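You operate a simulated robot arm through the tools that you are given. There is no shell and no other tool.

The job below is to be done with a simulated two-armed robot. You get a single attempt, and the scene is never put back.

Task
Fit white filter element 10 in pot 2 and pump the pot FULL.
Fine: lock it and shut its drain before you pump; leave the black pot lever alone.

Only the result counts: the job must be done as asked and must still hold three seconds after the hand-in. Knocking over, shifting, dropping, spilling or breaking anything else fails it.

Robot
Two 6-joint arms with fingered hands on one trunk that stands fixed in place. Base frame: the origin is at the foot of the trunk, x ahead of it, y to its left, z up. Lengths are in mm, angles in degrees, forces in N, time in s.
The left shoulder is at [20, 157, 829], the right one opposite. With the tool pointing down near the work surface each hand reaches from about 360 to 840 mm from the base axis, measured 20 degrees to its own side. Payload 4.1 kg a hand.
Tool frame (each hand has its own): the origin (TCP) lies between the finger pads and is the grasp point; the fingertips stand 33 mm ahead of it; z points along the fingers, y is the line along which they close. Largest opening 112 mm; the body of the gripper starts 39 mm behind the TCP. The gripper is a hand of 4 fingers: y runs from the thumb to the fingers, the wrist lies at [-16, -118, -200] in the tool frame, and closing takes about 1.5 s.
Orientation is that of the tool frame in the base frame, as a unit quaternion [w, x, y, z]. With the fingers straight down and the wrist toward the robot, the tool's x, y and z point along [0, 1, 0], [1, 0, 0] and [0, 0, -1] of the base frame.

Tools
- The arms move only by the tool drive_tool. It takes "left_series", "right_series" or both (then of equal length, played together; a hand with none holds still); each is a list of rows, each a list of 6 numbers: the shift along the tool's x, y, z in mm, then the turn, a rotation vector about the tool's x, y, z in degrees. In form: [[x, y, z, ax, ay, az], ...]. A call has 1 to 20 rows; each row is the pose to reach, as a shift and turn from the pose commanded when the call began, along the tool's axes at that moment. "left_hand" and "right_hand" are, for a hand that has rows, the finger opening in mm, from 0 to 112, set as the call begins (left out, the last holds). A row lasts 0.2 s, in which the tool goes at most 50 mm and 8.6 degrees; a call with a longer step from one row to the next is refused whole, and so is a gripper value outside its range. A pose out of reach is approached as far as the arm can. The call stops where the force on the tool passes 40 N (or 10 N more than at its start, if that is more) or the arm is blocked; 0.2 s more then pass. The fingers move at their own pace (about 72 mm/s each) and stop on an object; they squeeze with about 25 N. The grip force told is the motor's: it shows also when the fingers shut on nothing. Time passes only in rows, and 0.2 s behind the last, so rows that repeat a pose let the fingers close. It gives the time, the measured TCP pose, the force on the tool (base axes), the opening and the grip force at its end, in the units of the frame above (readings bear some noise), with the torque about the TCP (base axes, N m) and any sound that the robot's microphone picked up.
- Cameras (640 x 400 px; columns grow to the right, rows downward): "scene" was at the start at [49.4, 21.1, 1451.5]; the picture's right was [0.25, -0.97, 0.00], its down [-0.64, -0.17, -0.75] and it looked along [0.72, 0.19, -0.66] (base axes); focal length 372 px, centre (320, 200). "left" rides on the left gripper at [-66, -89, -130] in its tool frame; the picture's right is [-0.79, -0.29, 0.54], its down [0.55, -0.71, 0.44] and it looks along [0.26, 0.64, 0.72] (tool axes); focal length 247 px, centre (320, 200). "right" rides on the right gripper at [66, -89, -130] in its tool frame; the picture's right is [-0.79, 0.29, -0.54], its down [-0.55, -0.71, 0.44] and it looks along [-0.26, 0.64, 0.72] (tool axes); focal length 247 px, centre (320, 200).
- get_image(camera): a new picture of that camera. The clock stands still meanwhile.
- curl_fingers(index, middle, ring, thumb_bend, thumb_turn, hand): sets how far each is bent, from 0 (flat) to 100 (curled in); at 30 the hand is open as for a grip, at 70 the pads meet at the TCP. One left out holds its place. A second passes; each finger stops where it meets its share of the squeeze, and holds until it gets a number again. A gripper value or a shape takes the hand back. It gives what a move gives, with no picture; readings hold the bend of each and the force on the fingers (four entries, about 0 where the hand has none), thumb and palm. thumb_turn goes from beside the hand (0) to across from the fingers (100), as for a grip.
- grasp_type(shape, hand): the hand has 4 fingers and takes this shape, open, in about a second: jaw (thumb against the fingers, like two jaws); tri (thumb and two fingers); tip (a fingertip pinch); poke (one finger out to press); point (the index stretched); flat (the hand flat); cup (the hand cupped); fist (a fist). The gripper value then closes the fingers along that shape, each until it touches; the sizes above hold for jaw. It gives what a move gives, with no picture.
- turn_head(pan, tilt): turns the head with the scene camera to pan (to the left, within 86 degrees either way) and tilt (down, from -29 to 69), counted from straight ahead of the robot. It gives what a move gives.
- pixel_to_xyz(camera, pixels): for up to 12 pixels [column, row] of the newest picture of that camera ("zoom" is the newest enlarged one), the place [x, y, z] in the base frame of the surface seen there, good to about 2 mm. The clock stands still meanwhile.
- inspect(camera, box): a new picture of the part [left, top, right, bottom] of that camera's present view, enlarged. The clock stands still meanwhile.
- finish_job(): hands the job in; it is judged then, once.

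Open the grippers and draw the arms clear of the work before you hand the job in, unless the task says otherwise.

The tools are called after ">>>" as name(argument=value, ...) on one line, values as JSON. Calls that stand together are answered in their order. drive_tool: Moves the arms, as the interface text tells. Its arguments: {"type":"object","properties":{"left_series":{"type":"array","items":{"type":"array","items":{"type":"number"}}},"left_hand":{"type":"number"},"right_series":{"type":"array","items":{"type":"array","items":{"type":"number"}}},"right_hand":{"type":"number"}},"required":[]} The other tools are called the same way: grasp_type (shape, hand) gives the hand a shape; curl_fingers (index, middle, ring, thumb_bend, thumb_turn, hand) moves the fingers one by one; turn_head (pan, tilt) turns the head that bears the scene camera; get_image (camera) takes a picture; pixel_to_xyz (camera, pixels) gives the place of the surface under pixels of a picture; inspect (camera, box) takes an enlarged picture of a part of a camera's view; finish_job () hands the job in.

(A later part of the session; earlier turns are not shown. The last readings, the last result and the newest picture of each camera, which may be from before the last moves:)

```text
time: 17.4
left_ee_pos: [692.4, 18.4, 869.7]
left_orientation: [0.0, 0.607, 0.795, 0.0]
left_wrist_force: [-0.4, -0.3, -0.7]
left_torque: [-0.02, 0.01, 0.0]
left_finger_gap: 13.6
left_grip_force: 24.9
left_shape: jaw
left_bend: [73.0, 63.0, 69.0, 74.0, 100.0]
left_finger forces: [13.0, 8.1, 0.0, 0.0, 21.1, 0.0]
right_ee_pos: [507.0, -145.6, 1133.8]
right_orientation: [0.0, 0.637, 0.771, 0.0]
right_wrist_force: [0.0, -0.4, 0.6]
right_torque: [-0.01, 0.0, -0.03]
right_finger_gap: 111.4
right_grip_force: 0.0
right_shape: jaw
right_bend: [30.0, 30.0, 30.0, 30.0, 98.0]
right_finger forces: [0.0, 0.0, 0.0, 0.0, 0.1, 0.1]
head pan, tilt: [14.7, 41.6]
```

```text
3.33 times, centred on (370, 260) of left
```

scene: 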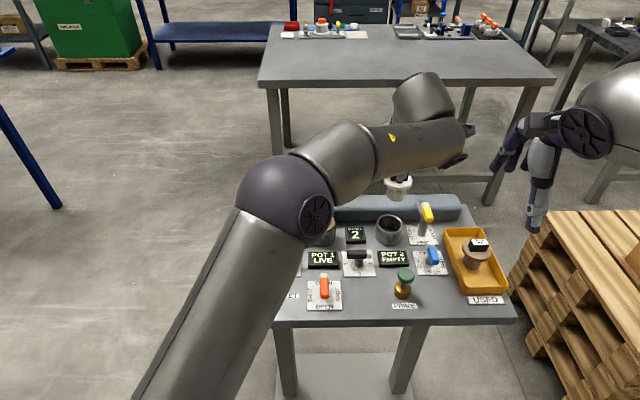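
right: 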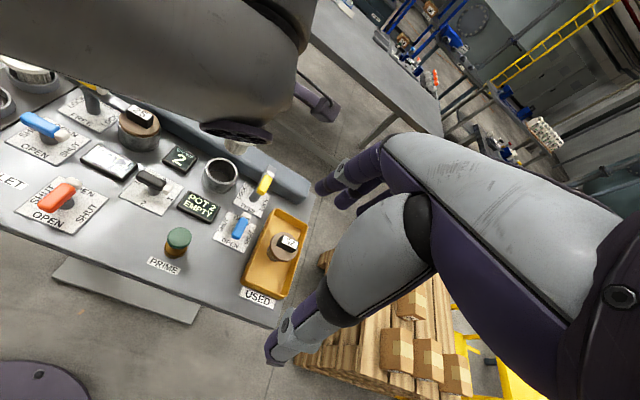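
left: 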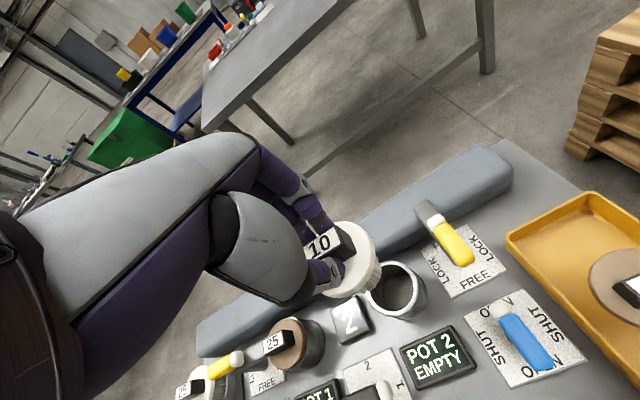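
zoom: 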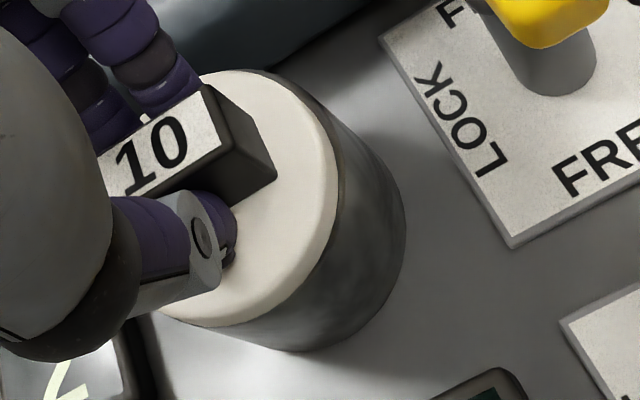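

The cap now seems almost on the rim (no gap seen at (330, 250)), yet no force. I keep creeping.

>>> drive_tool(left_series=[[0, 0, 0.7, 0, 0, 0], [0, 0, 1.5, 0, 0, 0]])

>>> drive_tool(left_series=[[0, 0, 0.7, 0, 0, 0], [0, 0, 1.5, 0, 0, 0]])

>>> inspect(camera="left", box=[310, 200, 430, 320])

```text
time: 18.0
left_ee_pos: [693.0, 19.1, 867.3]
left_orientation: [0.001, 0.607, 0.795, 0.0]
left_wrist_force: [-2.4, -0.9, 3.8]
left_torque: [-0.03, -0.08, 0.02]
left_finger_gap: 13.7
left_grip_force: 25.0
left_shape: jaw
left_bend: [73.0, 63.0, 69.0, 74.0, 100.0]
left_finger forces: [13.4, 8.0, 0.1, 0.1, 22.9, 0.0]
right_ee_pos: [507.0, -146.1, 1133.6]
right_orientation: [0.0, 0.636, 0.771, 0.0]
right_wrist_force: [-0.5, -0.6, -0.2]
right_torque: [0.02, 0.01, 0.01]
right_finger_gap: 111.5
right_grip_force: 0.2
right_shape: jaw
right_bend: [30.0, 30.0, 30.0, 30.0, 98.0]
right_finger forces: [0.0, 0.0, 0.0, 0.0, 0.0, 0.0]
head pan, tilt: [14.7, 41.6]
```

```text
time: 18.6
left_ee_pos: [692.8, 17.7, 866.9]
left_orientation: [0.001, 0.607, 0.795, 0.001]
left_wrist_force: [-2.9, 0.5, 11.7]
left_torque: [0.02, -0.01, 0.0]
left_finger_gap: 14.0
left_grip_force: 25.1
left_shape: jaw
left_bend: [73.0, 63.0, 69.0, 74.0, 100.0]
left_finger forces: [14.0, 8.5, 0.0, 0.0, 24.9, 0.1]
right_ee_pos: [507.1, -146.6, 1134.1]
right_orientation: [-0.001, 0.637, 0.771, 0.0]
right_wrist_force: [0.2, -0.1, -0.4]
right_torque: [0.03, -0.03, 0.03]
right_finger_gap: 111.4
right_grip_force: 0.1
right_shape: jaw
right_bend: [30.0, 30.0, 30.0, 30.0, 98.0]
right_finger forces: [0.0, 0.0, 0.0, 0.0, 0.0, 0.0]
head pan, tilt: [14.7, 41.6]
```

```text
3.33 times, centred on (370, 260) of left
```

zoom: 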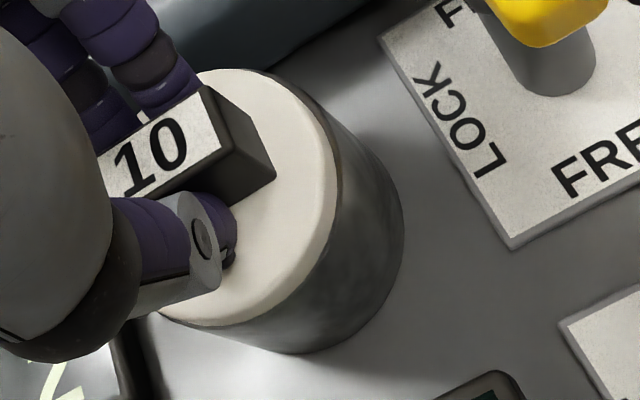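

The cap sits on the rim (11.7 N upward). I back off 1 mm, open the hand to 44 mm, and let it settle.

>>> drive_tool(left_series=[[0, 0, -1.5, 0, 0, 0], [0, 0, -1.5, 0, 0, 0], [0, 0, -1.5, 0, 0, 0], [0, 0, -1.5, 0, 0, 0]], left_hand=40)

>>> drive_tool(left_series=[[0, 0, -5, 0, 0, 0], [0, 0, -15, 0, 0, 0], [0, 0, -30, 0, 0, 0], [0, 0, -60, 0, 0, 0], [0, 0, -90, 0, 0, 0], [0, 0, -120, 0, 0, 0]])

>>> inspect(camera="left", box=[310, 200, 470, 360])

>>> get_image(camera="scene")

```text
time: 19.6
left_ee_pos: [692.5, 18.9, 866.8]
left_orientation: [-0.001, 0.607, 0.795, -0.001]
left_wrist_force: [-0.6, 1.6, 3.1]
left_torque: [0.04, -0.06, 0.0]
left_finger_gap: 39.6
left_grip_force: 0.0
left_shape: jaw
left_bend: [76.0, 51.0, 48.0, 73.0, 100.0]
left_finger forces: [1.3, 1.6, 0.0, 0.0, 0.0, 0.0]
right_ee_pos: [506.6, -145.8, 1133.6]
right_orientation: [0.0, 0.637, 0.771, 0.001]
right_wrist_force: [-0.4, 0.7, 0.9]
right_torque: [0.0, -0.03, 0.01]
right_finger_gap: 111.6
right_grip_force: 0.0
right_shape: jaw
right_bend: [30.0, 30.0, 30.0, 30.0, 98.0]
right_finger forces: [0.0, 0.0, 0.0, 0.0, 0.0, 0.1]
head pan, tilt: [14.7, 41.6]
```

```text
time: 21.0
left_ee_pos: [693.0, 18.6, 987.8]
left_orientation: [0.0, 0.608, 0.794, -0.001]
left_wrist_force: [-0.3, -0.1, 0.4]
left_torque: [0.02, -0.01, 0.0]
left_finger_gap: 39.8
left_grip_force: 0.1
left_shape: jaw
left_bend: [76.0, 51.0, 48.0, 73.0, 100.0]
left_finger forces: [0.0, 0.0, 0.1, 0.0, 0.1, 0.0]
right_ee_pos: [507.0, -146.5, 1133.9]
right_orientation: [0.0, 0.637, 0.771, 0.001]
right_wrist_force: [1.0, -0.1, -0.7]
right_torque: [-0.05, 0.02, 0.01]
right_finger_gap: 111.9
right_grip_force: 0.0
right_shape: jaw
right_bend: [30.0, 30.0, 30.0, 30.0, 98.0]
right_finger forces: [0.0, 0.0, 0.0, 0.0, 0.0, 0.0]
head pan, tilt: [14.7, 41.6]
```

```text
2.50 times, centred on (390, 280) of left
```

zoom: 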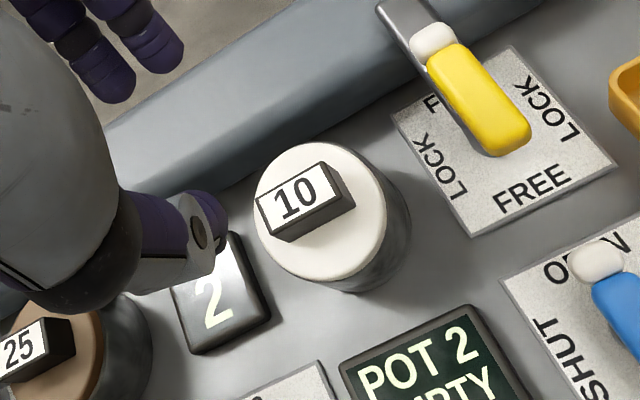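

```text
taken
```

scene: 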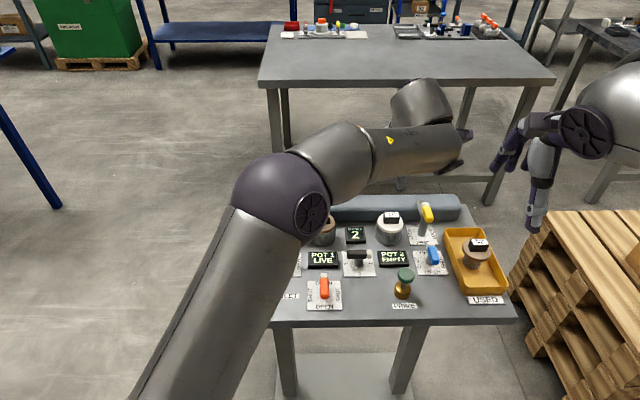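

Element 10 sits level in pot 2. Now I withdraw the left arm up and back to its side.

>>> drive_tool(left_series=[[0, 0, -30, 0, 0, 0], [20, -5, -60, 0, 0, 0], [60, -15, -90, 0, 0, 0], [105, -26, -100, 0, 0, 0], [150, -40, -110, 0, 0, 0], [195, -55, -120, 0, 0, 0], [240, -70, -130, 0, 0, 0], [285, -85, -140, 0, 0, 0], [330, -100, -150, 0, 0, 0], [360, -120, -155, 0, 0, 0], [380, -130, -155, 0, 0, 0]])

>>> get_image(camera="scene")

>>> inspect(camera="scene", box=[370, 190, 470, 310])

```text
refused: row 3 steps farther than a row can; nothing moved
```

```text
taken
```

scene: 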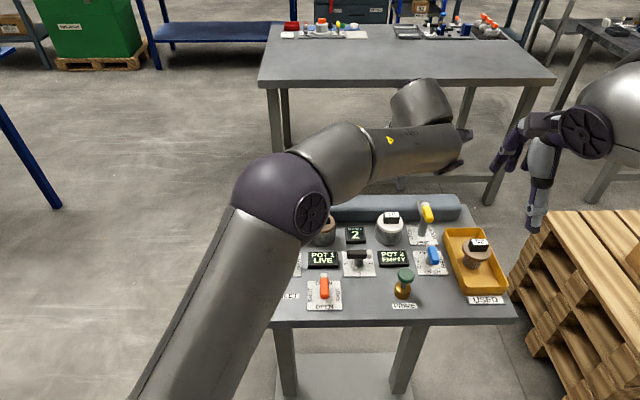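

```text
3.33 times, centred on (420, 250) of scene
```

zoom: 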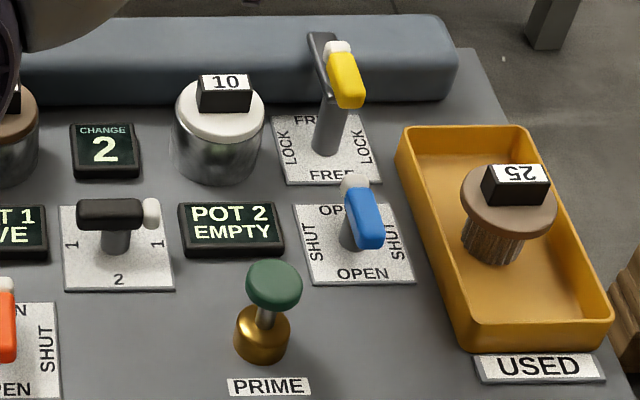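

One step was slightly too long; I repeat the withdrawal with smaller steps.

>>> drive_tool(left_series=[[0, 0, -30, 0, 0, 0], [20, -5, -60, 0, 0, 0], [55, -15, -80, 0, 0, 0], [95, -26, -90, 0, 0, 0], [135, -38, -100, 0, 0, 0], [175, -50, -110, 0, 0, 0], [215, -62, -120, 0, 0, 0], [255, -75, -130, 0, 0, 0], [295, -88, -140, 0, 0, 0], [330, -105, -150, 0, 0, 0], [360, -120, -155, 0, 0, 0], [380, -130, -155, 0, 0, 0]])

>>> get_image(camera="scene")

>>> inspect(camera="scene", box=[390, 195, 460, 285])

```text
time: 23.6
left_ee_pos: [467.9, 350.7, 1141.2]
left_orientation: [0.0, 0.608, 0.794, -0.001]
left_wrist_force: [-0.4, 0.7, 0.1]
left_torque: [0.02, 0.05, -0.02]
left_finger_gap: 39.5
left_grip_force: 0.1
left_shape: jaw
left_bend: [76.0, 51.0, 48.0, 73.0, 100.0]
left_finger forces: [0.0, 0.0, 0.0, 0.0, 0.0, 0.1]
right_ee_pos: [508.2, -145.5, 1134.1]
right_orientation: [0.0, 0.637, 0.771, 0.0]
right_wrist_force: [-0.5, -1.4, 0.9]
right_torque: [0.01, 0.02, -0.01]
right_finger_gap: 111.5
right_grip_force: 0.0
right_shape: jaw
right_bend: [30.0, 30.0, 30.0, 30.0, 98.0]
right_finger forces: [0.1, 0.1, 0.0, 0.1, 0.0, 0.1]
head pan, tilt: [14.7, 41.6]
```

```text
taken
```

scene: 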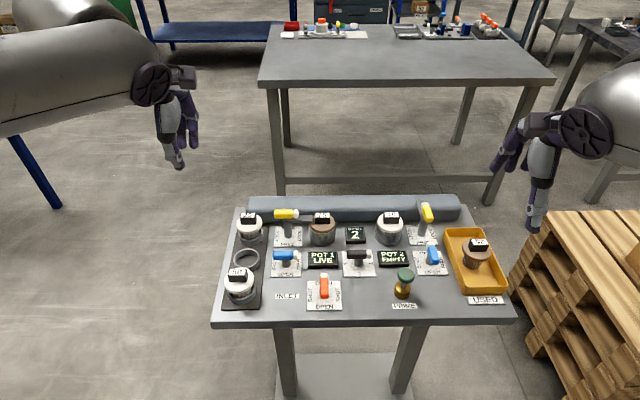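

```text
4.44 times, centred on (425, 240) of scene
```

zoom: 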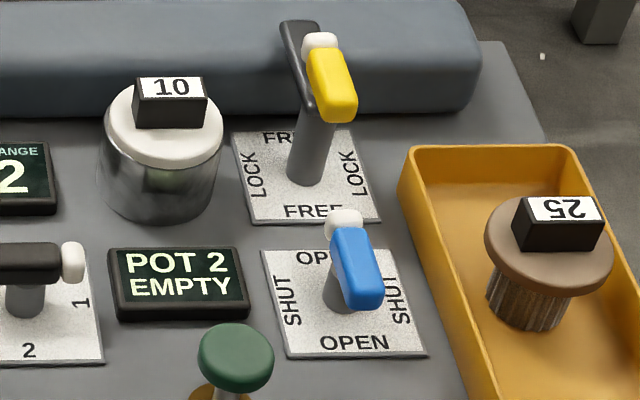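

I measure the yellow lever, its plate and the blue lever on this view.

>>> pixel_to_xyz(camera="zoom", pixels=[[316, 54], [342, 52], [327, 105], [352, 98], [320, 38], [290, 26], [312, 26], [308, 100], [337, 232], [365, 230], [350, 292], [378, 288]])

>>> pixel_to_xyz(camera="zoom", pixels=[[343, 215], [251, 222], [378, 220], [233, 137], [288, 357], [425, 354], [263, 252], [396, 252], [330, 75], [355, 265], [360, 300], [340, 118]])

```text
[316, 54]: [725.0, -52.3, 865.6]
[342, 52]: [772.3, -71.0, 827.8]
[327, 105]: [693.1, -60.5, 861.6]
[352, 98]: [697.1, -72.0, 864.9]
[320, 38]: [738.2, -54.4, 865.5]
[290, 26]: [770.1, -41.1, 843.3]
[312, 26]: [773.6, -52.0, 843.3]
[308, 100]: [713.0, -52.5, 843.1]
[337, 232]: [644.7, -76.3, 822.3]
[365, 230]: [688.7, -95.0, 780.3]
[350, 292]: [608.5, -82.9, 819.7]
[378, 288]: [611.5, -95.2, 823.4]
```

```text
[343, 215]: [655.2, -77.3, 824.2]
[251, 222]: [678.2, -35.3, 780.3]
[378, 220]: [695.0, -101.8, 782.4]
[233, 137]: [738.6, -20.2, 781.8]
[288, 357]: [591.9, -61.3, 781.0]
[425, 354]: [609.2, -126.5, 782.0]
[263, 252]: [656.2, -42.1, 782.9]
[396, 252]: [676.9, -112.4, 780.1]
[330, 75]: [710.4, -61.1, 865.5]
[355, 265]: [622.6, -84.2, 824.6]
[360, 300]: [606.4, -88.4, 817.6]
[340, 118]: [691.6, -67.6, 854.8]
```

Lever pivots: yellow about (717, −61) with handle top 866, blue about (632, −84) with top 824. The yellow must turn counter-clockwise so its clamp arm swings over pot 2. I turn the right hand across the yellow handle (yaw −75°) while bringing it above it, high.

>>> drive_tool(right_series=[[4.4, 21.9, 10, 0, 0, 8.6], [8.9, 43.8, 20, 0, 0, 17.2], [13.3, 65.7, 30, 0, 0, 25.8], [17.8, 87.6, 40, 0, 0, 34.4], [22.2, 109.5, 55, 0, 0, 43], [26.6, 131.3, 70, 0, 0, 51.6], [31.1, 153.2, 85, 0, 0, 60.2], [35.5, 175.1, 100, 0, 0, 68.8], [40, 197, 110, 0, 0, 77.4], [44.4, 218.9, 120, 0, 0, 86], [44.4, 218.9, 120, 0, 0, 86]], right_hand=40)

>>> get_image(camera="scene")

>>> get_image(camera="right")

```text
time: 26.0
left_ee_pos: [467.2, 351.9, 1142.8]
left_orientation: [0.001, 0.607, 0.794, 0.0]
left_wrist_force: [1.2, 0.0, -0.6]
left_torque: [-0.03, -0.06, -0.01]
left_finger_gap: 40.0
left_grip_force: 0.1
left_shape: jaw
left_bend: [76.0, 51.0, 48.0, 73.0, 100.0]
left_finger forces: [0.1, 0.0, 0.1, 0.1, 0.0, 0.0]
right_ee_pos: [651.2, -81.8, 995.2]
right_orientation: [0.0, 0.992, 0.129, -0.001]
right_wrist_force: [0.3, -0.3, -1.0]
right_torque: [-0.05, 0.03, -0.02]
right_finger_gap: 40.2
right_grip_force: 0.1
right_shape: jaw
right_bend: [76.0, 51.0, 48.0, 73.0, 100.0]
right_finger forces: [0.1, 0.1, 0.0, 0.0, 0.1, 0.1]
right hand out of reach, approached as far as the arm can: row 9, 10, 11
head pan, tilt: [14.7, 41.6]
```

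```text
taken
```

scene: 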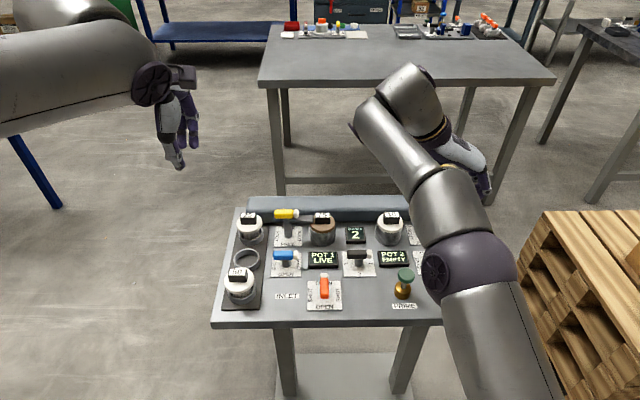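

```text
taken
```

right: 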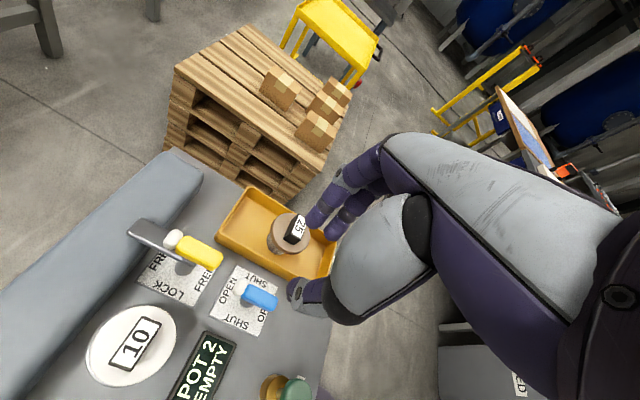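

The right arm cannot reach the yellow lever with that yaw. I'll instead push the handle round with a stretched finger at yaw 15°; I turn the hand back and take the poke shape.

>>> drive_tool(right_series=[[0, 0, 0, 0, 0, -8.2], [0, 0, 0, 0, 0, -16.4], [0, 0, 0, 0, 0, -24.6], [0, 0, 0, 0, 0, -32.8], [0, 0, 0, 0, 0, -41], [0, 0, 0, 0, 0, -49.2], [0, 0, 0, 0, 0, -57.4], [0, 0, 0, 0, 0, -65.6], [0, 0, 0, 0, 0, -73.8], [0, 0, 0, 0, 0, -82], [0, 0, 0, 0, 0, -90], [0, 0, 0, 0, 0, -90]])

>>> grasp_type(shape="poke", hand="right")

>>> get_image(camera="scene")

>>> get_image(camera="right")

```text
time: 28.6
left_ee_pos: [467.7, 351.9, 1143.7]
left_orientation: [-0.001, 0.607, 0.794, 0.0]
left_wrist_force: [-0.2, -0.1, -1.3]
left_torque: [-0.03, 0.01, 0.03]
left_finger_gap: 40.2
left_grip_force: 0.1
left_shape: jaw
left_bend: [76.0, 51.0, 48.0, 73.0, 100.0]
left_finger forces: [0.0, 0.1, 0.0, 0.0, 0.1, 0.0]
right_ee_pos: [648.6, -81.6, 996.6]
right_orientation: [0.0, 0.609, 0.793, 0.001]
right_wrist_force: [0.2, -0.4, -0.1]
right_torque: [0.0, 0.03, -0.01]
right_finger_gap: 40.0
right_grip_force: 0.1
right_shape: jaw
right_bend: [76.0, 51.0, 48.0, 73.0, 100.0]
right_finger forces: [0.0, 0.0, 0.1, 0.0, 0.0, 0.1]
head pan, tilt: [14.7, 41.6]
```

```text
time: 29.5
left_ee_pos: [467.0, 351.3, 1142.2]
left_orientation: [0.0, 0.608, 0.794, 0.0]
left_wrist_force: [-0.2, 0.9, 0.3]
left_torque: [0.0, 0.01, 0.01]
left_finger_gap: 39.8
left_grip_force: 0.1
left_shape: jaw
left_bend: [76.0, 51.0, 48.0, 73.0, 100.0]
left_finger forces: [0.0, 0.0, 0.0, 0.0, 0.0, 0.1]
right_ee_pos: [649.1, -81.0, 995.2]
right_orientation: [0.0, 0.609, 0.793, 0.0]
right_wrist_force: [0.0, -0.3, -0.2]
right_torque: [-0.02, -0.01, 0.0]
right_finger_gap: 0.0
right_grip_force: 0.0
right_shape: poke
right_bend: [70.0, 70.0, 99.0, 100.0, 100.0]
right_finger forces: [0.0, 0.1, 0.1, 0.0, 0.0, 0.0]
head pan, tilt: [14.7, 41.6]
```

```text
taken
```

scene: 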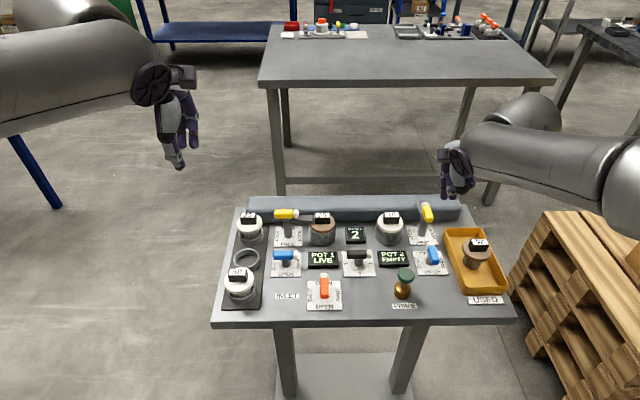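

```text
taken
```

right: 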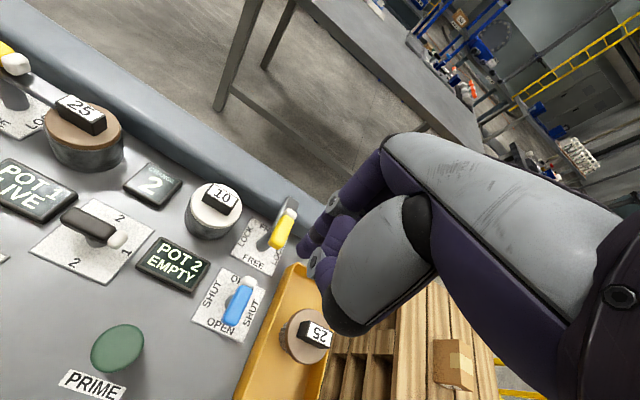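

I look closer at the poke-shaped right hand from the scene and its own camera.

>>> inspect(camera="right", box=[280, 170, 380, 310])

>>> inspect(camera="scene", box=[420, 130, 500, 220])

```text
2.86 times, centred on (330, 240) of right
```

zoom: 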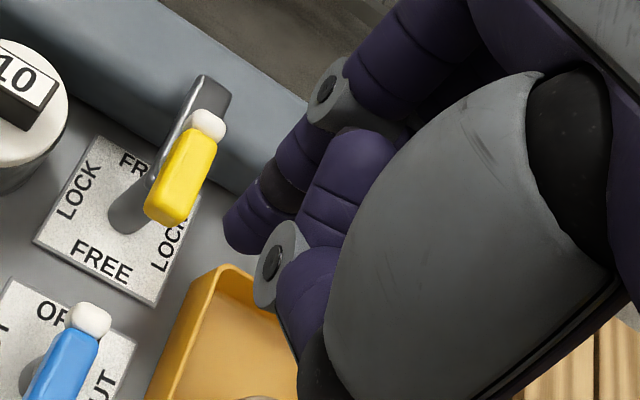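

```text
4.44 times, centred on (460, 175) of scene
```

zoom: 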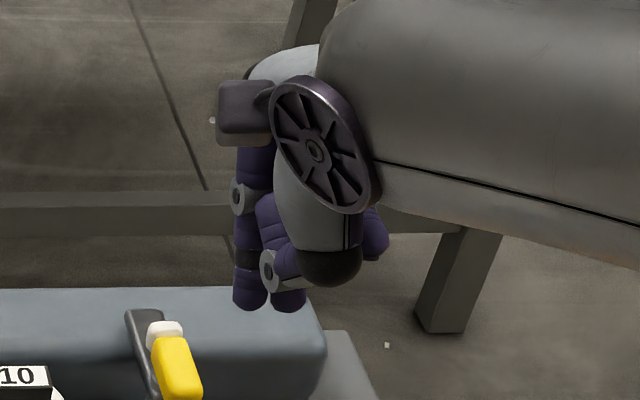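

I measure the fingertips and the tucked fingers and thumb.

>>> pixel_to_xyz(camera="zoom", pixels=[[250, 303], [250, 280], [237, 295], [288, 307], [288, 285], [302, 295], [330, 282], [378, 250], [265, 275], [300, 270], [383, 225], [330, 265]])

```text
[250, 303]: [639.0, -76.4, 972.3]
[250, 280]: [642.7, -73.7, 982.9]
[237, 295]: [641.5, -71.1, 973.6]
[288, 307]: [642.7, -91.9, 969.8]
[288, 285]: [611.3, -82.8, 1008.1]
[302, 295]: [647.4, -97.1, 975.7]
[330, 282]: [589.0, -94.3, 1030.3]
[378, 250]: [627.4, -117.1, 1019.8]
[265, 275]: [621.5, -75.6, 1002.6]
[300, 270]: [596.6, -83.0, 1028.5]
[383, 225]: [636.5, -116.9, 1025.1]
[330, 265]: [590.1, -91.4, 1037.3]
```

Two fingertips stand out, spaced ±9 mm about the TCP, tips about 30 mm below it; the rest is tucked 50 mm higher. I bring them to the left of the yellow handle's near end, still above it.

>>> drive_tool(right_series=[[17, 25, 20, 0, 0, 0], [34.6, 49.6, 40, 0, 0, 0], [34.6, 49.6, 65, 0, 0, 0], [34.6, 49.6, 90, 0, 0, 0], [34.6, 49.6, 90, 0, 0, 0]])

>>> inspect(camera="scene", box=[370, 160, 470, 260])

>>> inspect(camera="right", box=[230, 170, 370, 310])

```text
time: 30.7
left_ee_pos: [468.7, 352.9, 1142.0]
left_orientation: [0.0, 0.607, 0.795, 0.0]
left_wrist_force: [-0.2, -0.1, 0.7]
left_torque: [-0.01, 0.0, -0.01]
left_finger_gap: 39.8
left_grip_force: 0.0
left_shape: jaw
left_bend: [76.0, 51.0, 48.0, 73.0, 100.0]
left_finger forces: [0.0, 0.1, 0.0, 0.1, 0.1, 0.1]
right_ee_pos: [689.4, -33.7, 907.0]
right_orientation: [0.0, 0.61, 0.793, -0.001]
right_wrist_force: [-0.3, 0.3, -0.6]
right_torque: [-0.03, -0.01, 0.01]
right_finger_gap: 0.0
right_grip_force: 0.2
right_shape: poke
right_bend: [70.0, 70.0, 99.0, 100.0, 100.0]
right_finger forces: [0.1, 0.0, 0.0, 0.1, 0.1, 0.1]
head pan, tilt: [14.7, 41.6]
```

```text
4.00 times, centred on (420, 210) of scene
```

zoom: 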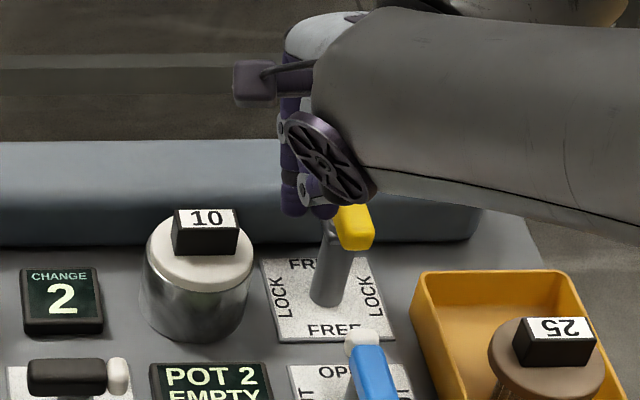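

```text
2.86 times, centred on (300, 240) of right
```

zoom: 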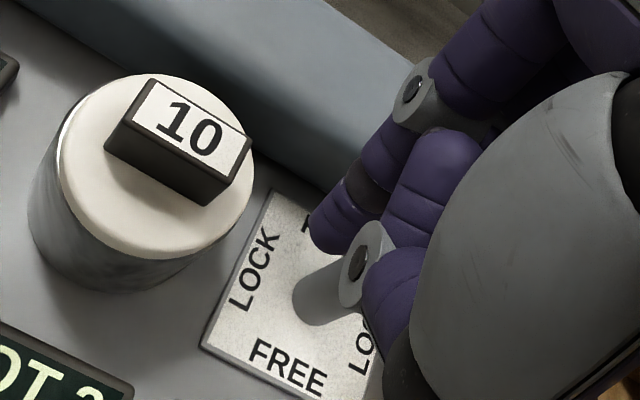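

I check the fingertip positions in a fresh scene enlargement.

>>> inspect(camera="scene", box=[410, 180, 450, 240])

>>> pixel_to_xyz(camera="zoom", pixels=[[215, 175], [215, 190], [195, 180], [260, 180], [280, 195], [300, 195], [330, 200], [370, 240], [300, 160]])

```text
6.67 times, centred on (430, 210) of scene
```

zoom: 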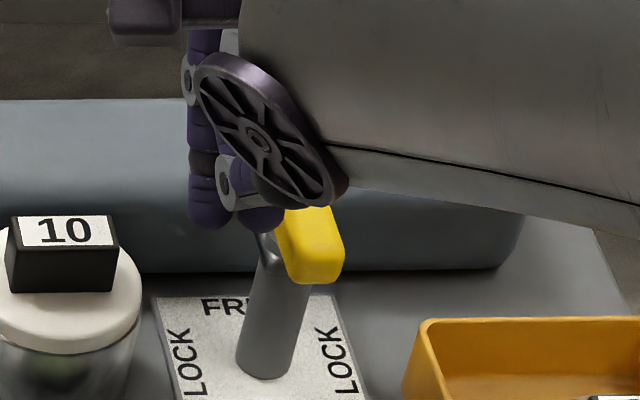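

```text
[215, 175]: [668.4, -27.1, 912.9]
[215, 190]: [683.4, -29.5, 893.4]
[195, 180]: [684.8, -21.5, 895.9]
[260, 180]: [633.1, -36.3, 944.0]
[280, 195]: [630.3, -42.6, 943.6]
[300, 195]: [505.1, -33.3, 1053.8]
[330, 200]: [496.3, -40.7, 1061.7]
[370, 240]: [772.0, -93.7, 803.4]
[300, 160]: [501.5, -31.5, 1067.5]
```

Fingertips are left of the handle with about 8 mm to spare. I lower 28 mm.

>>> drive_tool(right_series=[[0, 0, 10, 0, 0, 0], [0, 0, 20, 0, 0, 0], [0, 0, 28, 0, 0, 0], [0, 0, 28, 0, 0, 0]])

>>> inspect(camera="right", box=[230, 170, 370, 310])

>>> inspect(camera="scene", box=[390, 180, 460, 250])

```text
time: 31.7
left_ee_pos: [468.6, 351.4, 1142.4]
left_orientation: [0.0, 0.608, 0.794, 0.0]
left_wrist_force: [0.0, -0.1, 0.0]
left_torque: [0.01, -0.01, 0.01]
left_finger_gap: 39.8
left_grip_force: 0.1
left_shape: jaw
left_bend: [76.0, 51.0, 48.0, 73.0, 100.0]
left_finger forces: [0.1, 0.0, 0.0, 0.0, 0.1, 0.0]
right_ee_pos: [688.1, -34.4, 878.7]
right_orientation: [0.0, 0.61, 0.792, 0.0]
right_wrist_force: [0.1, 0.4, 0.4]
right_torque: [-0.01, 0.01, -0.02]
right_finger_gap: 0.1
right_grip_force: 0.1
right_shape: poke
right_bend: [70.0, 70.0, 99.0, 100.0, 100.0]
right_finger forces: [0.0, 0.0, 0.1, 0.1, 0.0, 0.1]
head pan, tilt: [14.7, 41.6]
```

```text
2.86 times, centred on (300, 240) of right
```

zoom: 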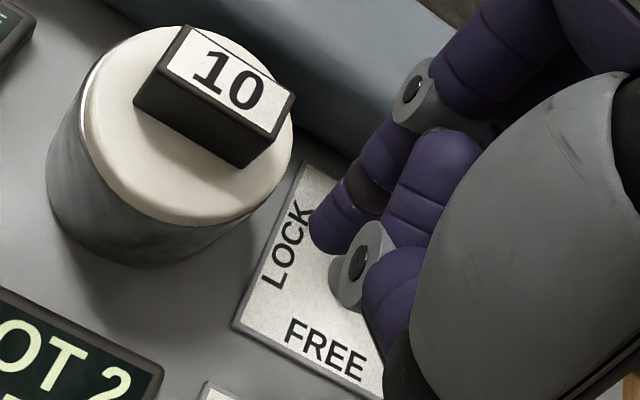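

```text
5.71 times, centred on (425, 215) of scene
```

zoom: 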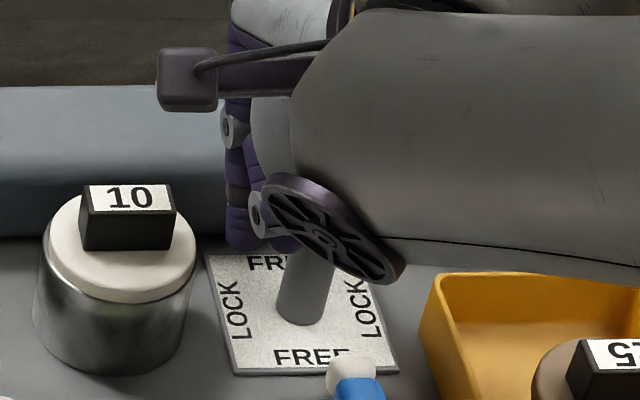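

Now I push the near end rightward along an arc about the pivot, first to about 45°.

>>> drive_tool(right_series=[[-4, 0, 0, 0, 0, 0], [-8, 0, 0, 0, 0, 0], [-11, -1.8, 0, 0, 0, 0], [-14.2, -3.3, 0, 0, 0, 0], [-17.6, -4.2, 0, 0, 0, 0], [-21.1, -4.8, 0, 0, 0, 0], [-24.6, -4.8, 0, 0, 0, 0], [-28.1, -4.5, 0, 0, 0, 0]])

>>> inspect(camera="scene", box=[390, 180, 460, 250])

>>> inspect(camera="right", box=[230, 170, 370, 310])

```text
time: 33.5
left_ee_pos: [467.1, 351.2, 1142.9]
left_orientation: [-0.001, 0.608, 0.794, 0.0]
left_wrist_force: [-0.2, -0.1, -0.1]
left_torque: [0.01, 0.01, -0.03]
left_finger_gap: 40.0
left_grip_force: 0.0
left_shape: jaw
left_bend: [76.0, 51.0, 48.0, 73.0, 100.0]
left_finger forces: [0.1, 0.0, 0.0, 0.0, 0.0, 0.0]
right_ee_pos: [691.0, -64.7, 878.1]
right_orientation: [-0.001, 0.61, 0.793, 0.0]
right_wrist_force: [-3.4, 0.9, 3.7]
right_torque: [-0.04, -0.05, -0.02]
right_finger_gap: 0.0
right_grip_force: 0.1
right_shape: poke
right_bend: [70.0, 70.0, 99.0, 100.0, 100.0]
right_finger forces: [0.1, 5.7, 0.1, 0.1, 0.0, 0.0]
head pan, tilt: [14.7, 41.6]
```

```text
5.71 times, centred on (425, 215) of scene
```

zoom: 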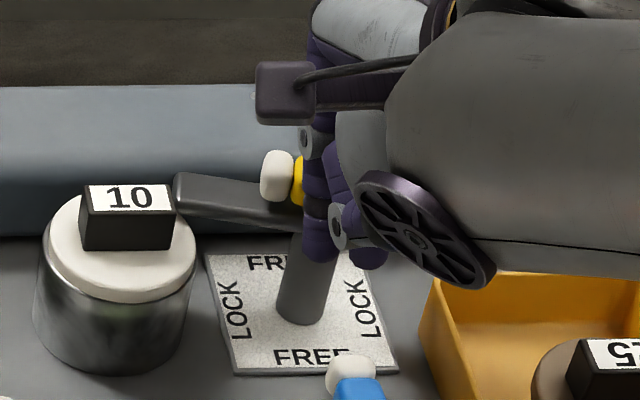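

```text
2.86 times, centred on (300, 240) of right
```

zoom: 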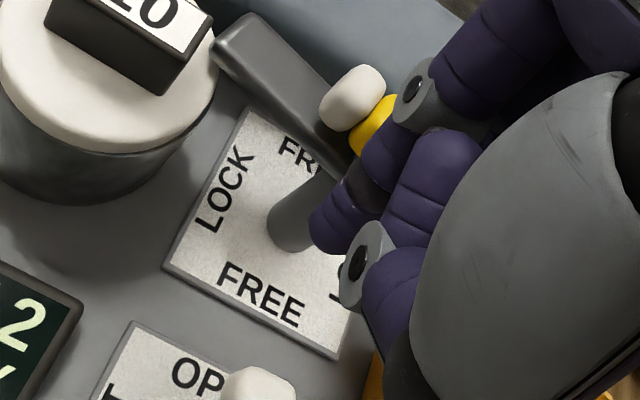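

The lever has turned about halfway with little force, the clamp arm nearing the cap. I carry on along the arc to 90°.

>>> drive_tool(right_series=[[-3.4, 0.9, 0, 0, 0, 0], [-6.7, 2.1, 0, 0, 0, 0], [-9.7, 3.8, 0, 0, 0, 0], [-12.6, 5.8, 0, 0, 0, 0], [-15.1, 8.3, 0, 0, 0, 0], [-17.4, 11, 0, 0, 0, 0]])

>>> inspect(camera="scene", box=[390, 180, 460, 250])

>>> inspect(camera="right", box=[180, 150, 360, 310])

```text
time: 34.9
left_ee_pos: [467.5, 349.9, 1143.2]
left_orientation: [0.0, 0.607, 0.794, 0.0]
left_wrist_force: [0.2, 0.0, -0.6]
left_torque: [-0.01, 0.02, -0.02]
left_finger_gap: 39.9
left_grip_force: 0.0
left_shape: jaw
left_bend: [76.0, 51.0, 48.0, 73.0, 100.0]
left_finger forces: [0.1, 0.1, 0.1, 0.1, 0.0, 0.0]
right_ee_pos: [705.7, -77.8, 879.2]
right_orientation: [0.001, 0.61, 0.793, 0.0]
right_wrist_force: [-8.6, 1.3, 8.8]
right_torque: [-0.05, 0.03, 0.01]
right_finger_gap: 0.1
right_grip_force: 0.0
right_shape: poke
right_bend: [70.0, 70.0, 99.0, 100.0, 100.0]
right_finger forces: [4.0, 8.0, 0.0, 0.0, 0.0, 0.1]
head pan, tilt: [14.7, 41.6]
```

```text
5.71 times, centred on (425, 215) of scene
```

zoom: 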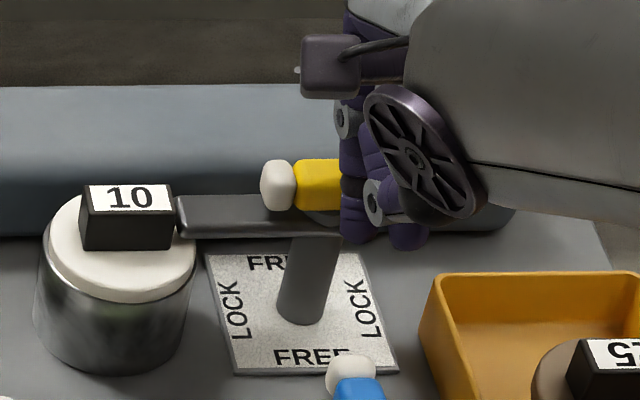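

```text
2.50 times, centred on (270, 230) of right
```

zoom: 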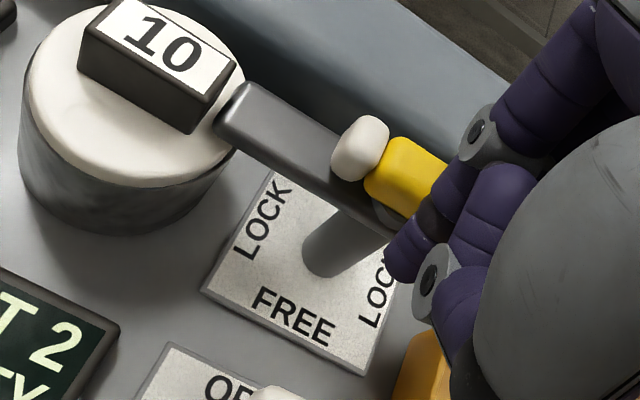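

The clamp arm now lies over the cap. I push 3 mm further to reach the stop, watching the force.

>>> drive_tool(right_series=[[-0.5, 1.5, 0, 0, 0, 0], [-0.7, 3, 0, 0, 0, 0]])

>>> inspect(camera="scene", box=[390, 180, 460, 250])

>>> pixel_to_xyz(camera="zoom", pixels=[[185, 205], [190, 235], [330, 232], [260, 200], [270, 175], [310, 172], [260, 235], [300, 235]])

```text
time: 35.5
left_ee_pos: [468.8, 351.8, 1143.2]
left_orientation: [-0.001, 0.607, 0.795, 0.0]
left_wrist_force: [0.7, 0.7, 0.8]
left_torque: [0.02, 0.0, 0.02]
left_finger_gap: 40.0
left_grip_force: 0.1
left_shape: jaw
left_bend: [76.0, 51.0, 48.0, 73.0, 100.0]
left_finger forces: [0.0, 0.1, 0.0, 0.0, 0.1, 0.1]
right_ee_pos: [708.5, -77.3, 877.0]
right_orientation: [0.0, 0.61, 0.793, 0.0]
right_wrist_force: [-11.3, 0.8, 11.2]
right_torque: [-0.04, 0.05, -0.02]
right_finger_gap: 0.2
right_grip_force: 0.1
right_shape: poke
right_bend: [70.0, 70.0, 99.0, 100.0, 100.0]
right_finger forces: [7.0, 8.6, 0.0, 0.0, 0.0, 0.0]
head pan, tilt: [14.7, 41.6]
```

```text
5.71 times, centred on (425, 215) of scene
```

zoom: 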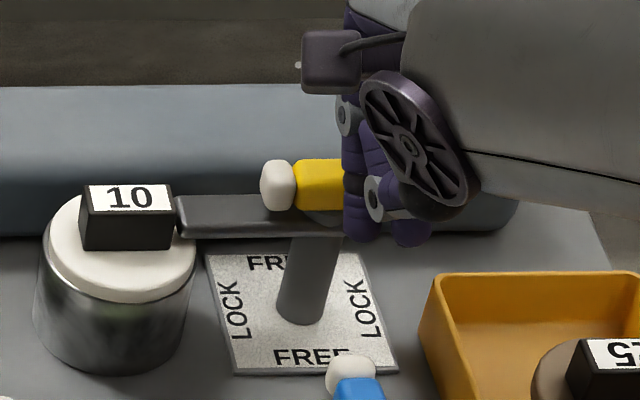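

```text
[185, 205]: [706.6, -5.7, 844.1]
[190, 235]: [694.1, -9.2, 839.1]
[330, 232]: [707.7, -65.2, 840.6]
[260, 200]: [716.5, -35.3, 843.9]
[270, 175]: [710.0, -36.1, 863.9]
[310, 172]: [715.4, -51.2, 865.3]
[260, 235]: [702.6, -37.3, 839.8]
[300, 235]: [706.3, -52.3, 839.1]
```

The lever rests at its stop with the arm square over the cap. I back the fingers off and rise.

>>> drive_tool(right_series=[[0, -6, 0, 0, 0, 0], [0, -15, -5, 0, 0, 0], [0, -20, -25, 0, 0, 0], [0, -25, -60, 0, 0, 0], [0, -30, -95, 0, 0, 0], [0, -30, -95, 0, 0, 0]])

>>> get_image(camera="scene")

>>> inspect(camera="scene", box=[360, 195, 460, 285])

```text
time: 36.9
left_ee_pos: [468.5, 351.1, 1142.7]
left_orientation: [0.0, 0.607, 0.795, 0.0]
left_wrist_force: [0.2, 1.1, 0.0]
left_torque: [-0.02, -0.01, 0.03]
left_finger_gap: 40.2
left_grip_force: 0.1
left_shape: jaw
left_bend: [76.0, 51.0, 48.0, 73.0, 100.0]
left_finger forces: [0.1, 0.0, 0.0, 0.0, 0.0, 0.0]
right_ee_pos: [680.6, -85.6, 971.7]
right_orientation: [0.0, 0.609, 0.793, -0.001]
right_wrist_force: [0.3, -0.3, -0.3]
right_torque: [0.0, 0.0, 0.0]
right_finger_gap: 0.1
right_grip_force: 0.0
right_shape: poke
right_bend: [70.0, 70.0, 99.0, 100.0, 100.0]
right_finger forces: [0.0, 0.0, 0.0, 0.0, 0.0, 0.1]
head pan, tilt: [14.7, 41.6]
```

```text
taken
```

scene: 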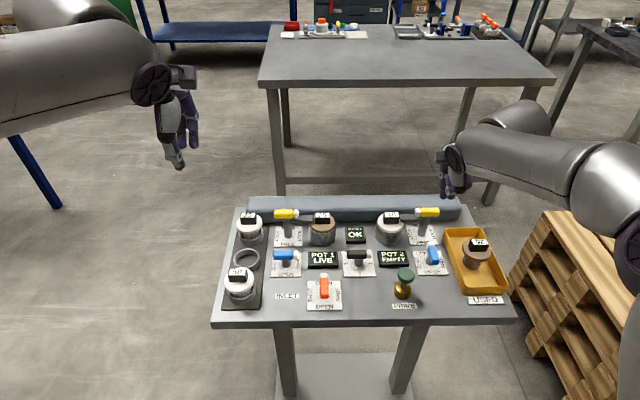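

```text
4.44 times, centred on (410, 240) of scene
```

zoom: 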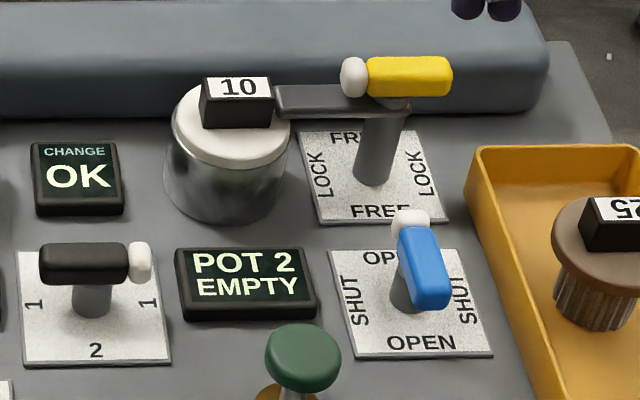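

The display now reads CHANGE OK. Next the blue drain: I measure tray rim, display heights and the blue handle for clearances.

>>> pixel_to_xyz(camera="zoom", pixels=[[475, 165], [500, 230], [530, 310], [545, 360], [312, 300], [300, 262], [405, 235], [440, 230], [415, 300], [445, 295], [410, 215], [305, 345]])

```text
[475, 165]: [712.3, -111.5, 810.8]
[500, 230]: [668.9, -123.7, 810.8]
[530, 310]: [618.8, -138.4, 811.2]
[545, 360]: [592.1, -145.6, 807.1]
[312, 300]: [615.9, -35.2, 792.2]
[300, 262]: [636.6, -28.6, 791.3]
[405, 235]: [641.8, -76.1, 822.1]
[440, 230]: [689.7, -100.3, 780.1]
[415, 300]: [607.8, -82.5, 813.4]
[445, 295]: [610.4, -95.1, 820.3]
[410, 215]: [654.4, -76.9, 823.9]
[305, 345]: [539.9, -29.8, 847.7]
```

Tray rim is at z 811, 49 mm right of the blue pivot, so the same push arc fits. I move the fingers above the left of the blue handle's near end.

>>> drive_tool(right_series=[[16, -23, 10, 0, 0, 0], [32, -46, 20, 0, 0, 0], [47.4, -68.4, 35, 0, 0, 0], [47.4, -68.4, 70, 0, 0, 0], [47.4, -68.4, 97, 0, 0, 0], [47.4, -68.4, 97, 0, 0, 0]])

>>> inspect(camera="scene", box=[370, 200, 470, 290])

>>> inspect(camera="right", box=[200, 150, 380, 330])

```text
time: 38.3
left_ee_pos: [467.6, 352.9, 1143.1]
left_orientation: [0.0, 0.607, 0.794, 0.0]
left_wrist_force: [-0.1, -0.3, 0.2]
left_torque: [-0.02, 0.02, -0.02]
left_finger_gap: 40.1
left_grip_force: 0.0
left_shape: jaw
left_bend: [76.0, 51.0, 48.0, 73.0, 100.0]
left_finger forces: [0.0, 0.0, 0.0, 0.0, 0.1, 0.1]
right_ee_pos: [602.2, -57.6, 875.3]
right_orientation: [-0.001, 0.609, 0.793, 0.0]
right_wrist_force: [0.2, 0.5, -0.4]
right_torque: [-0.03, -0.02, -0.02]
right_finger_gap: 0.0
right_grip_force: 0.0
right_shape: poke
right_bend: [70.0, 70.0, 99.0, 100.0, 100.0]
right_finger forces: [0.0, 0.0, 0.0, 0.0, 0.0, 0.0]
head pan, tilt: [14.7, 41.6]
```

```text
4.44 times, centred on (420, 245) of scene
```

zoom: 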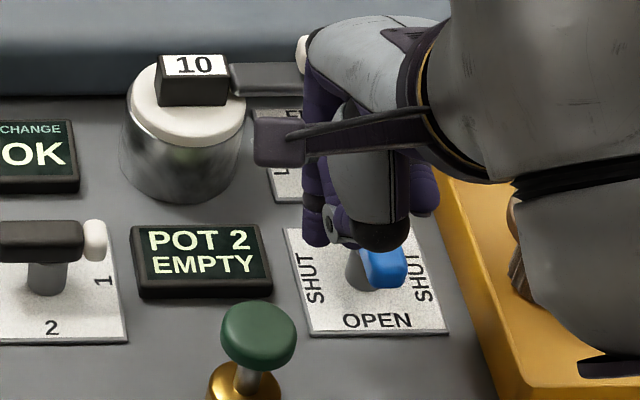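

```text
2.22 times, centred on (290, 240) of right
```

zoom: 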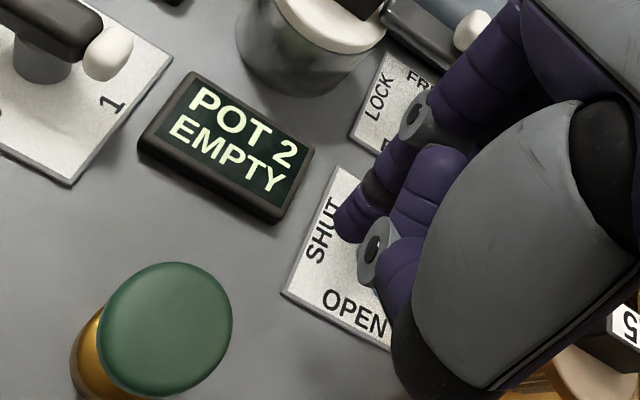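

Before lowering I check how high the arm stands over the tray and the used element.

>>> inspect(camera="scene", box=[400, 180, 520, 310])

>>> pixel_to_xyz(camera="zoom", pixels=[[380, 245], [400, 260], [420, 280], [440, 300], [480, 330], [350, 150], [300, 195], [180, 190], [220, 230]])

```text
3.08 times, centred on (460, 245) of scene
```

zoom: 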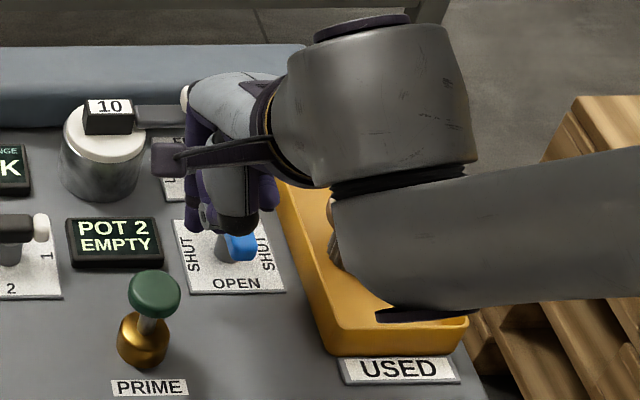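

```text
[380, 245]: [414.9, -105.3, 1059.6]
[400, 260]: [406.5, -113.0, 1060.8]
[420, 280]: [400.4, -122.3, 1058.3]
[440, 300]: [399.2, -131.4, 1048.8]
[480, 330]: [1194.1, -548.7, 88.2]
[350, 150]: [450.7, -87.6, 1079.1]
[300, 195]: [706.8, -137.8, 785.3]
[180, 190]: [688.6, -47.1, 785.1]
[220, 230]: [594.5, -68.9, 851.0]
```

The arm stands at z 1050, well clear. I lower 37 mm beside the blue handle.

>>> drive_tool(right_series=[[0, 0, 12, 0, 0, 0], [0, 0, 24, 0, 0, 0], [0, 0, 36, 0, 0, 0], [0, 0, 37, 0, 0, 0]])

>>> inspect(camera="right", box=[200, 150, 380, 330])

>>> inspect(camera="scene", box=[370, 200, 470, 290])

```text
time: 39.3
left_ee_pos: [468.3, 350.4, 1143.7]
left_orientation: [0.001, 0.607, 0.795, 0.0]
left_wrist_force: [0.0, 0.4, -0.3]
left_torque: [0.02, -0.01, 0.0]
left_finger_gap: 39.9
left_grip_force: 0.1
left_shape: jaw
left_bend: [76.0, 51.0, 48.0, 73.0, 100.0]
left_finger forces: [0.0, 0.0, 0.0, 0.0, 0.0, 0.0]
right_ee_pos: [602.5, -58.1, 837.3]
right_orientation: [0.0, 0.609, 0.793, 0.0]
right_wrist_force: [-0.9, 0.5, -0.1]
right_torque: [0.01, 0.01, 0.01]
right_finger_gap: 0.0
right_grip_force: 0.0
right_shape: poke
right_bend: [70.0, 70.0, 99.0, 100.0, 100.0]
right_finger forces: [0.1, 0.0, 0.0, 0.0, 0.0, 0.0]
head pan, tilt: [14.7, 41.6]
```

```text
2.22 times, centred on (290, 240) of right
```

zoom: 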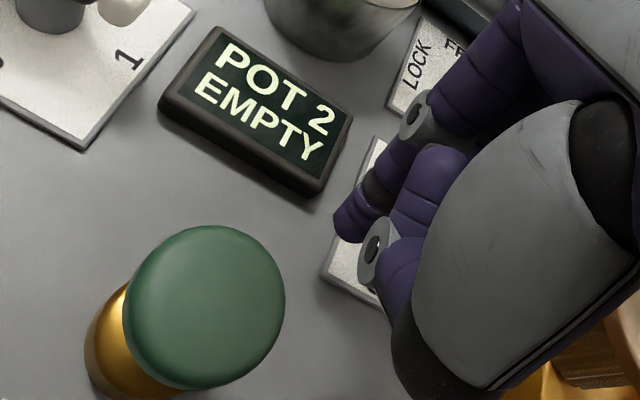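

```text
4.44 times, centred on (420, 245) of scene
```

zoom: 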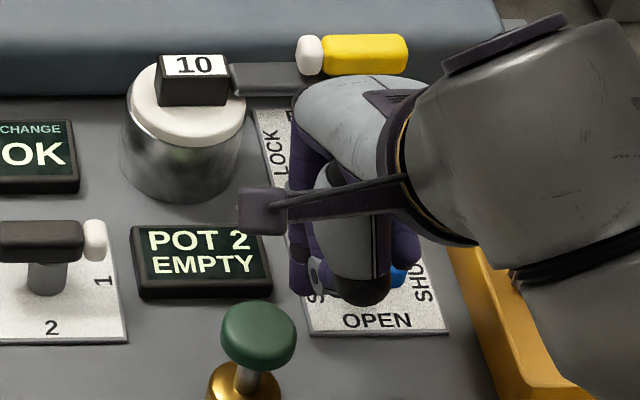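

In place with no contact. I push the blue near end rightward along the same arc, halfway first.

>>> drive_tool(right_series=[[-4, 0, 0, 0, 0, 0], [-8, 0, 0, 0, 0, 0], [-11, -1.8, 0, 0, 0, 0], [-14.2, -3.3, 0, 0, 0, 0], [-17.6, -4.2, 0, 0, 0, 0], [-21.1, -4.8, 0, 0, 0, 0], [-24.6, -4.8, 0, 0, 0, 0], [-28.1, -4.5, 0, 0, 0, 0]])

>>> inspect(camera="right", box=[200, 150, 380, 330])

>>> inspect(camera="scene", box=[370, 200, 470, 290])

```text
time: 40.6
left_ee_pos: [468.3, 351.8, 1141.4]
left_orientation: [0.001, 0.608, 0.794, -0.001]
left_wrist_force: [0.5, 0.1, -0.3]
left_torque: [-0.03, -0.01, -0.02]
left_finger_gap: 40.0
left_grip_force: 0.1
left_shape: jaw
left_bend: [76.0, 51.0, 48.0, 73.0, 100.0]
left_finger forces: [0.0, 0.0, 0.0, 0.1, 0.1, 0.1]
right_ee_pos: [600.5, -67.3, 838.7]
right_orientation: [-0.003, 0.603, 0.798, 0.001]
right_wrist_force: [1.1, 15.6, 4.8]
right_torque: [0.15, -0.08, 0.31]
right_finger_gap: 0.0
right_grip_force: 0.0
right_shape: poke
right_bend: [70.0, 70.0, 99.0, 100.0, 100.0]
right_finger forces: [0.0, 14.9, 0.0, 0.0, 0.1, 0.0]
head pan, tilt: [14.7, 41.6]
stopped in row 6 (right hand): the force on the tool passed its limit at 43 N (the readings are from after the stop); the commanded pose is now the measured one
```

```text
2.22 times, centred on (290, 240) of right
```

zoom: 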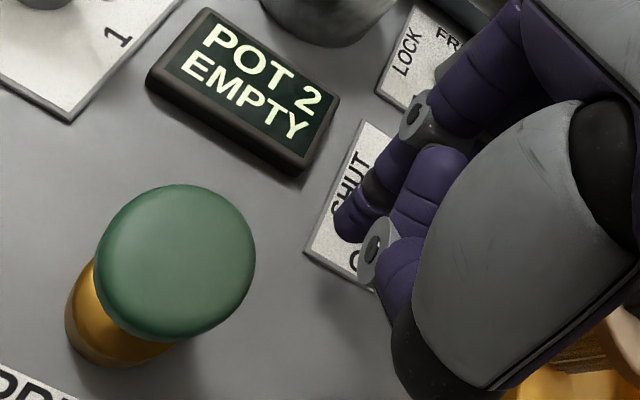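

```text
4.44 times, centred on (420, 245) of scene
```

zoom: 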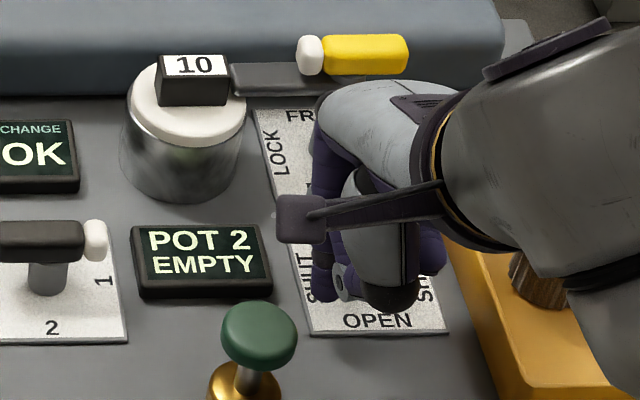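

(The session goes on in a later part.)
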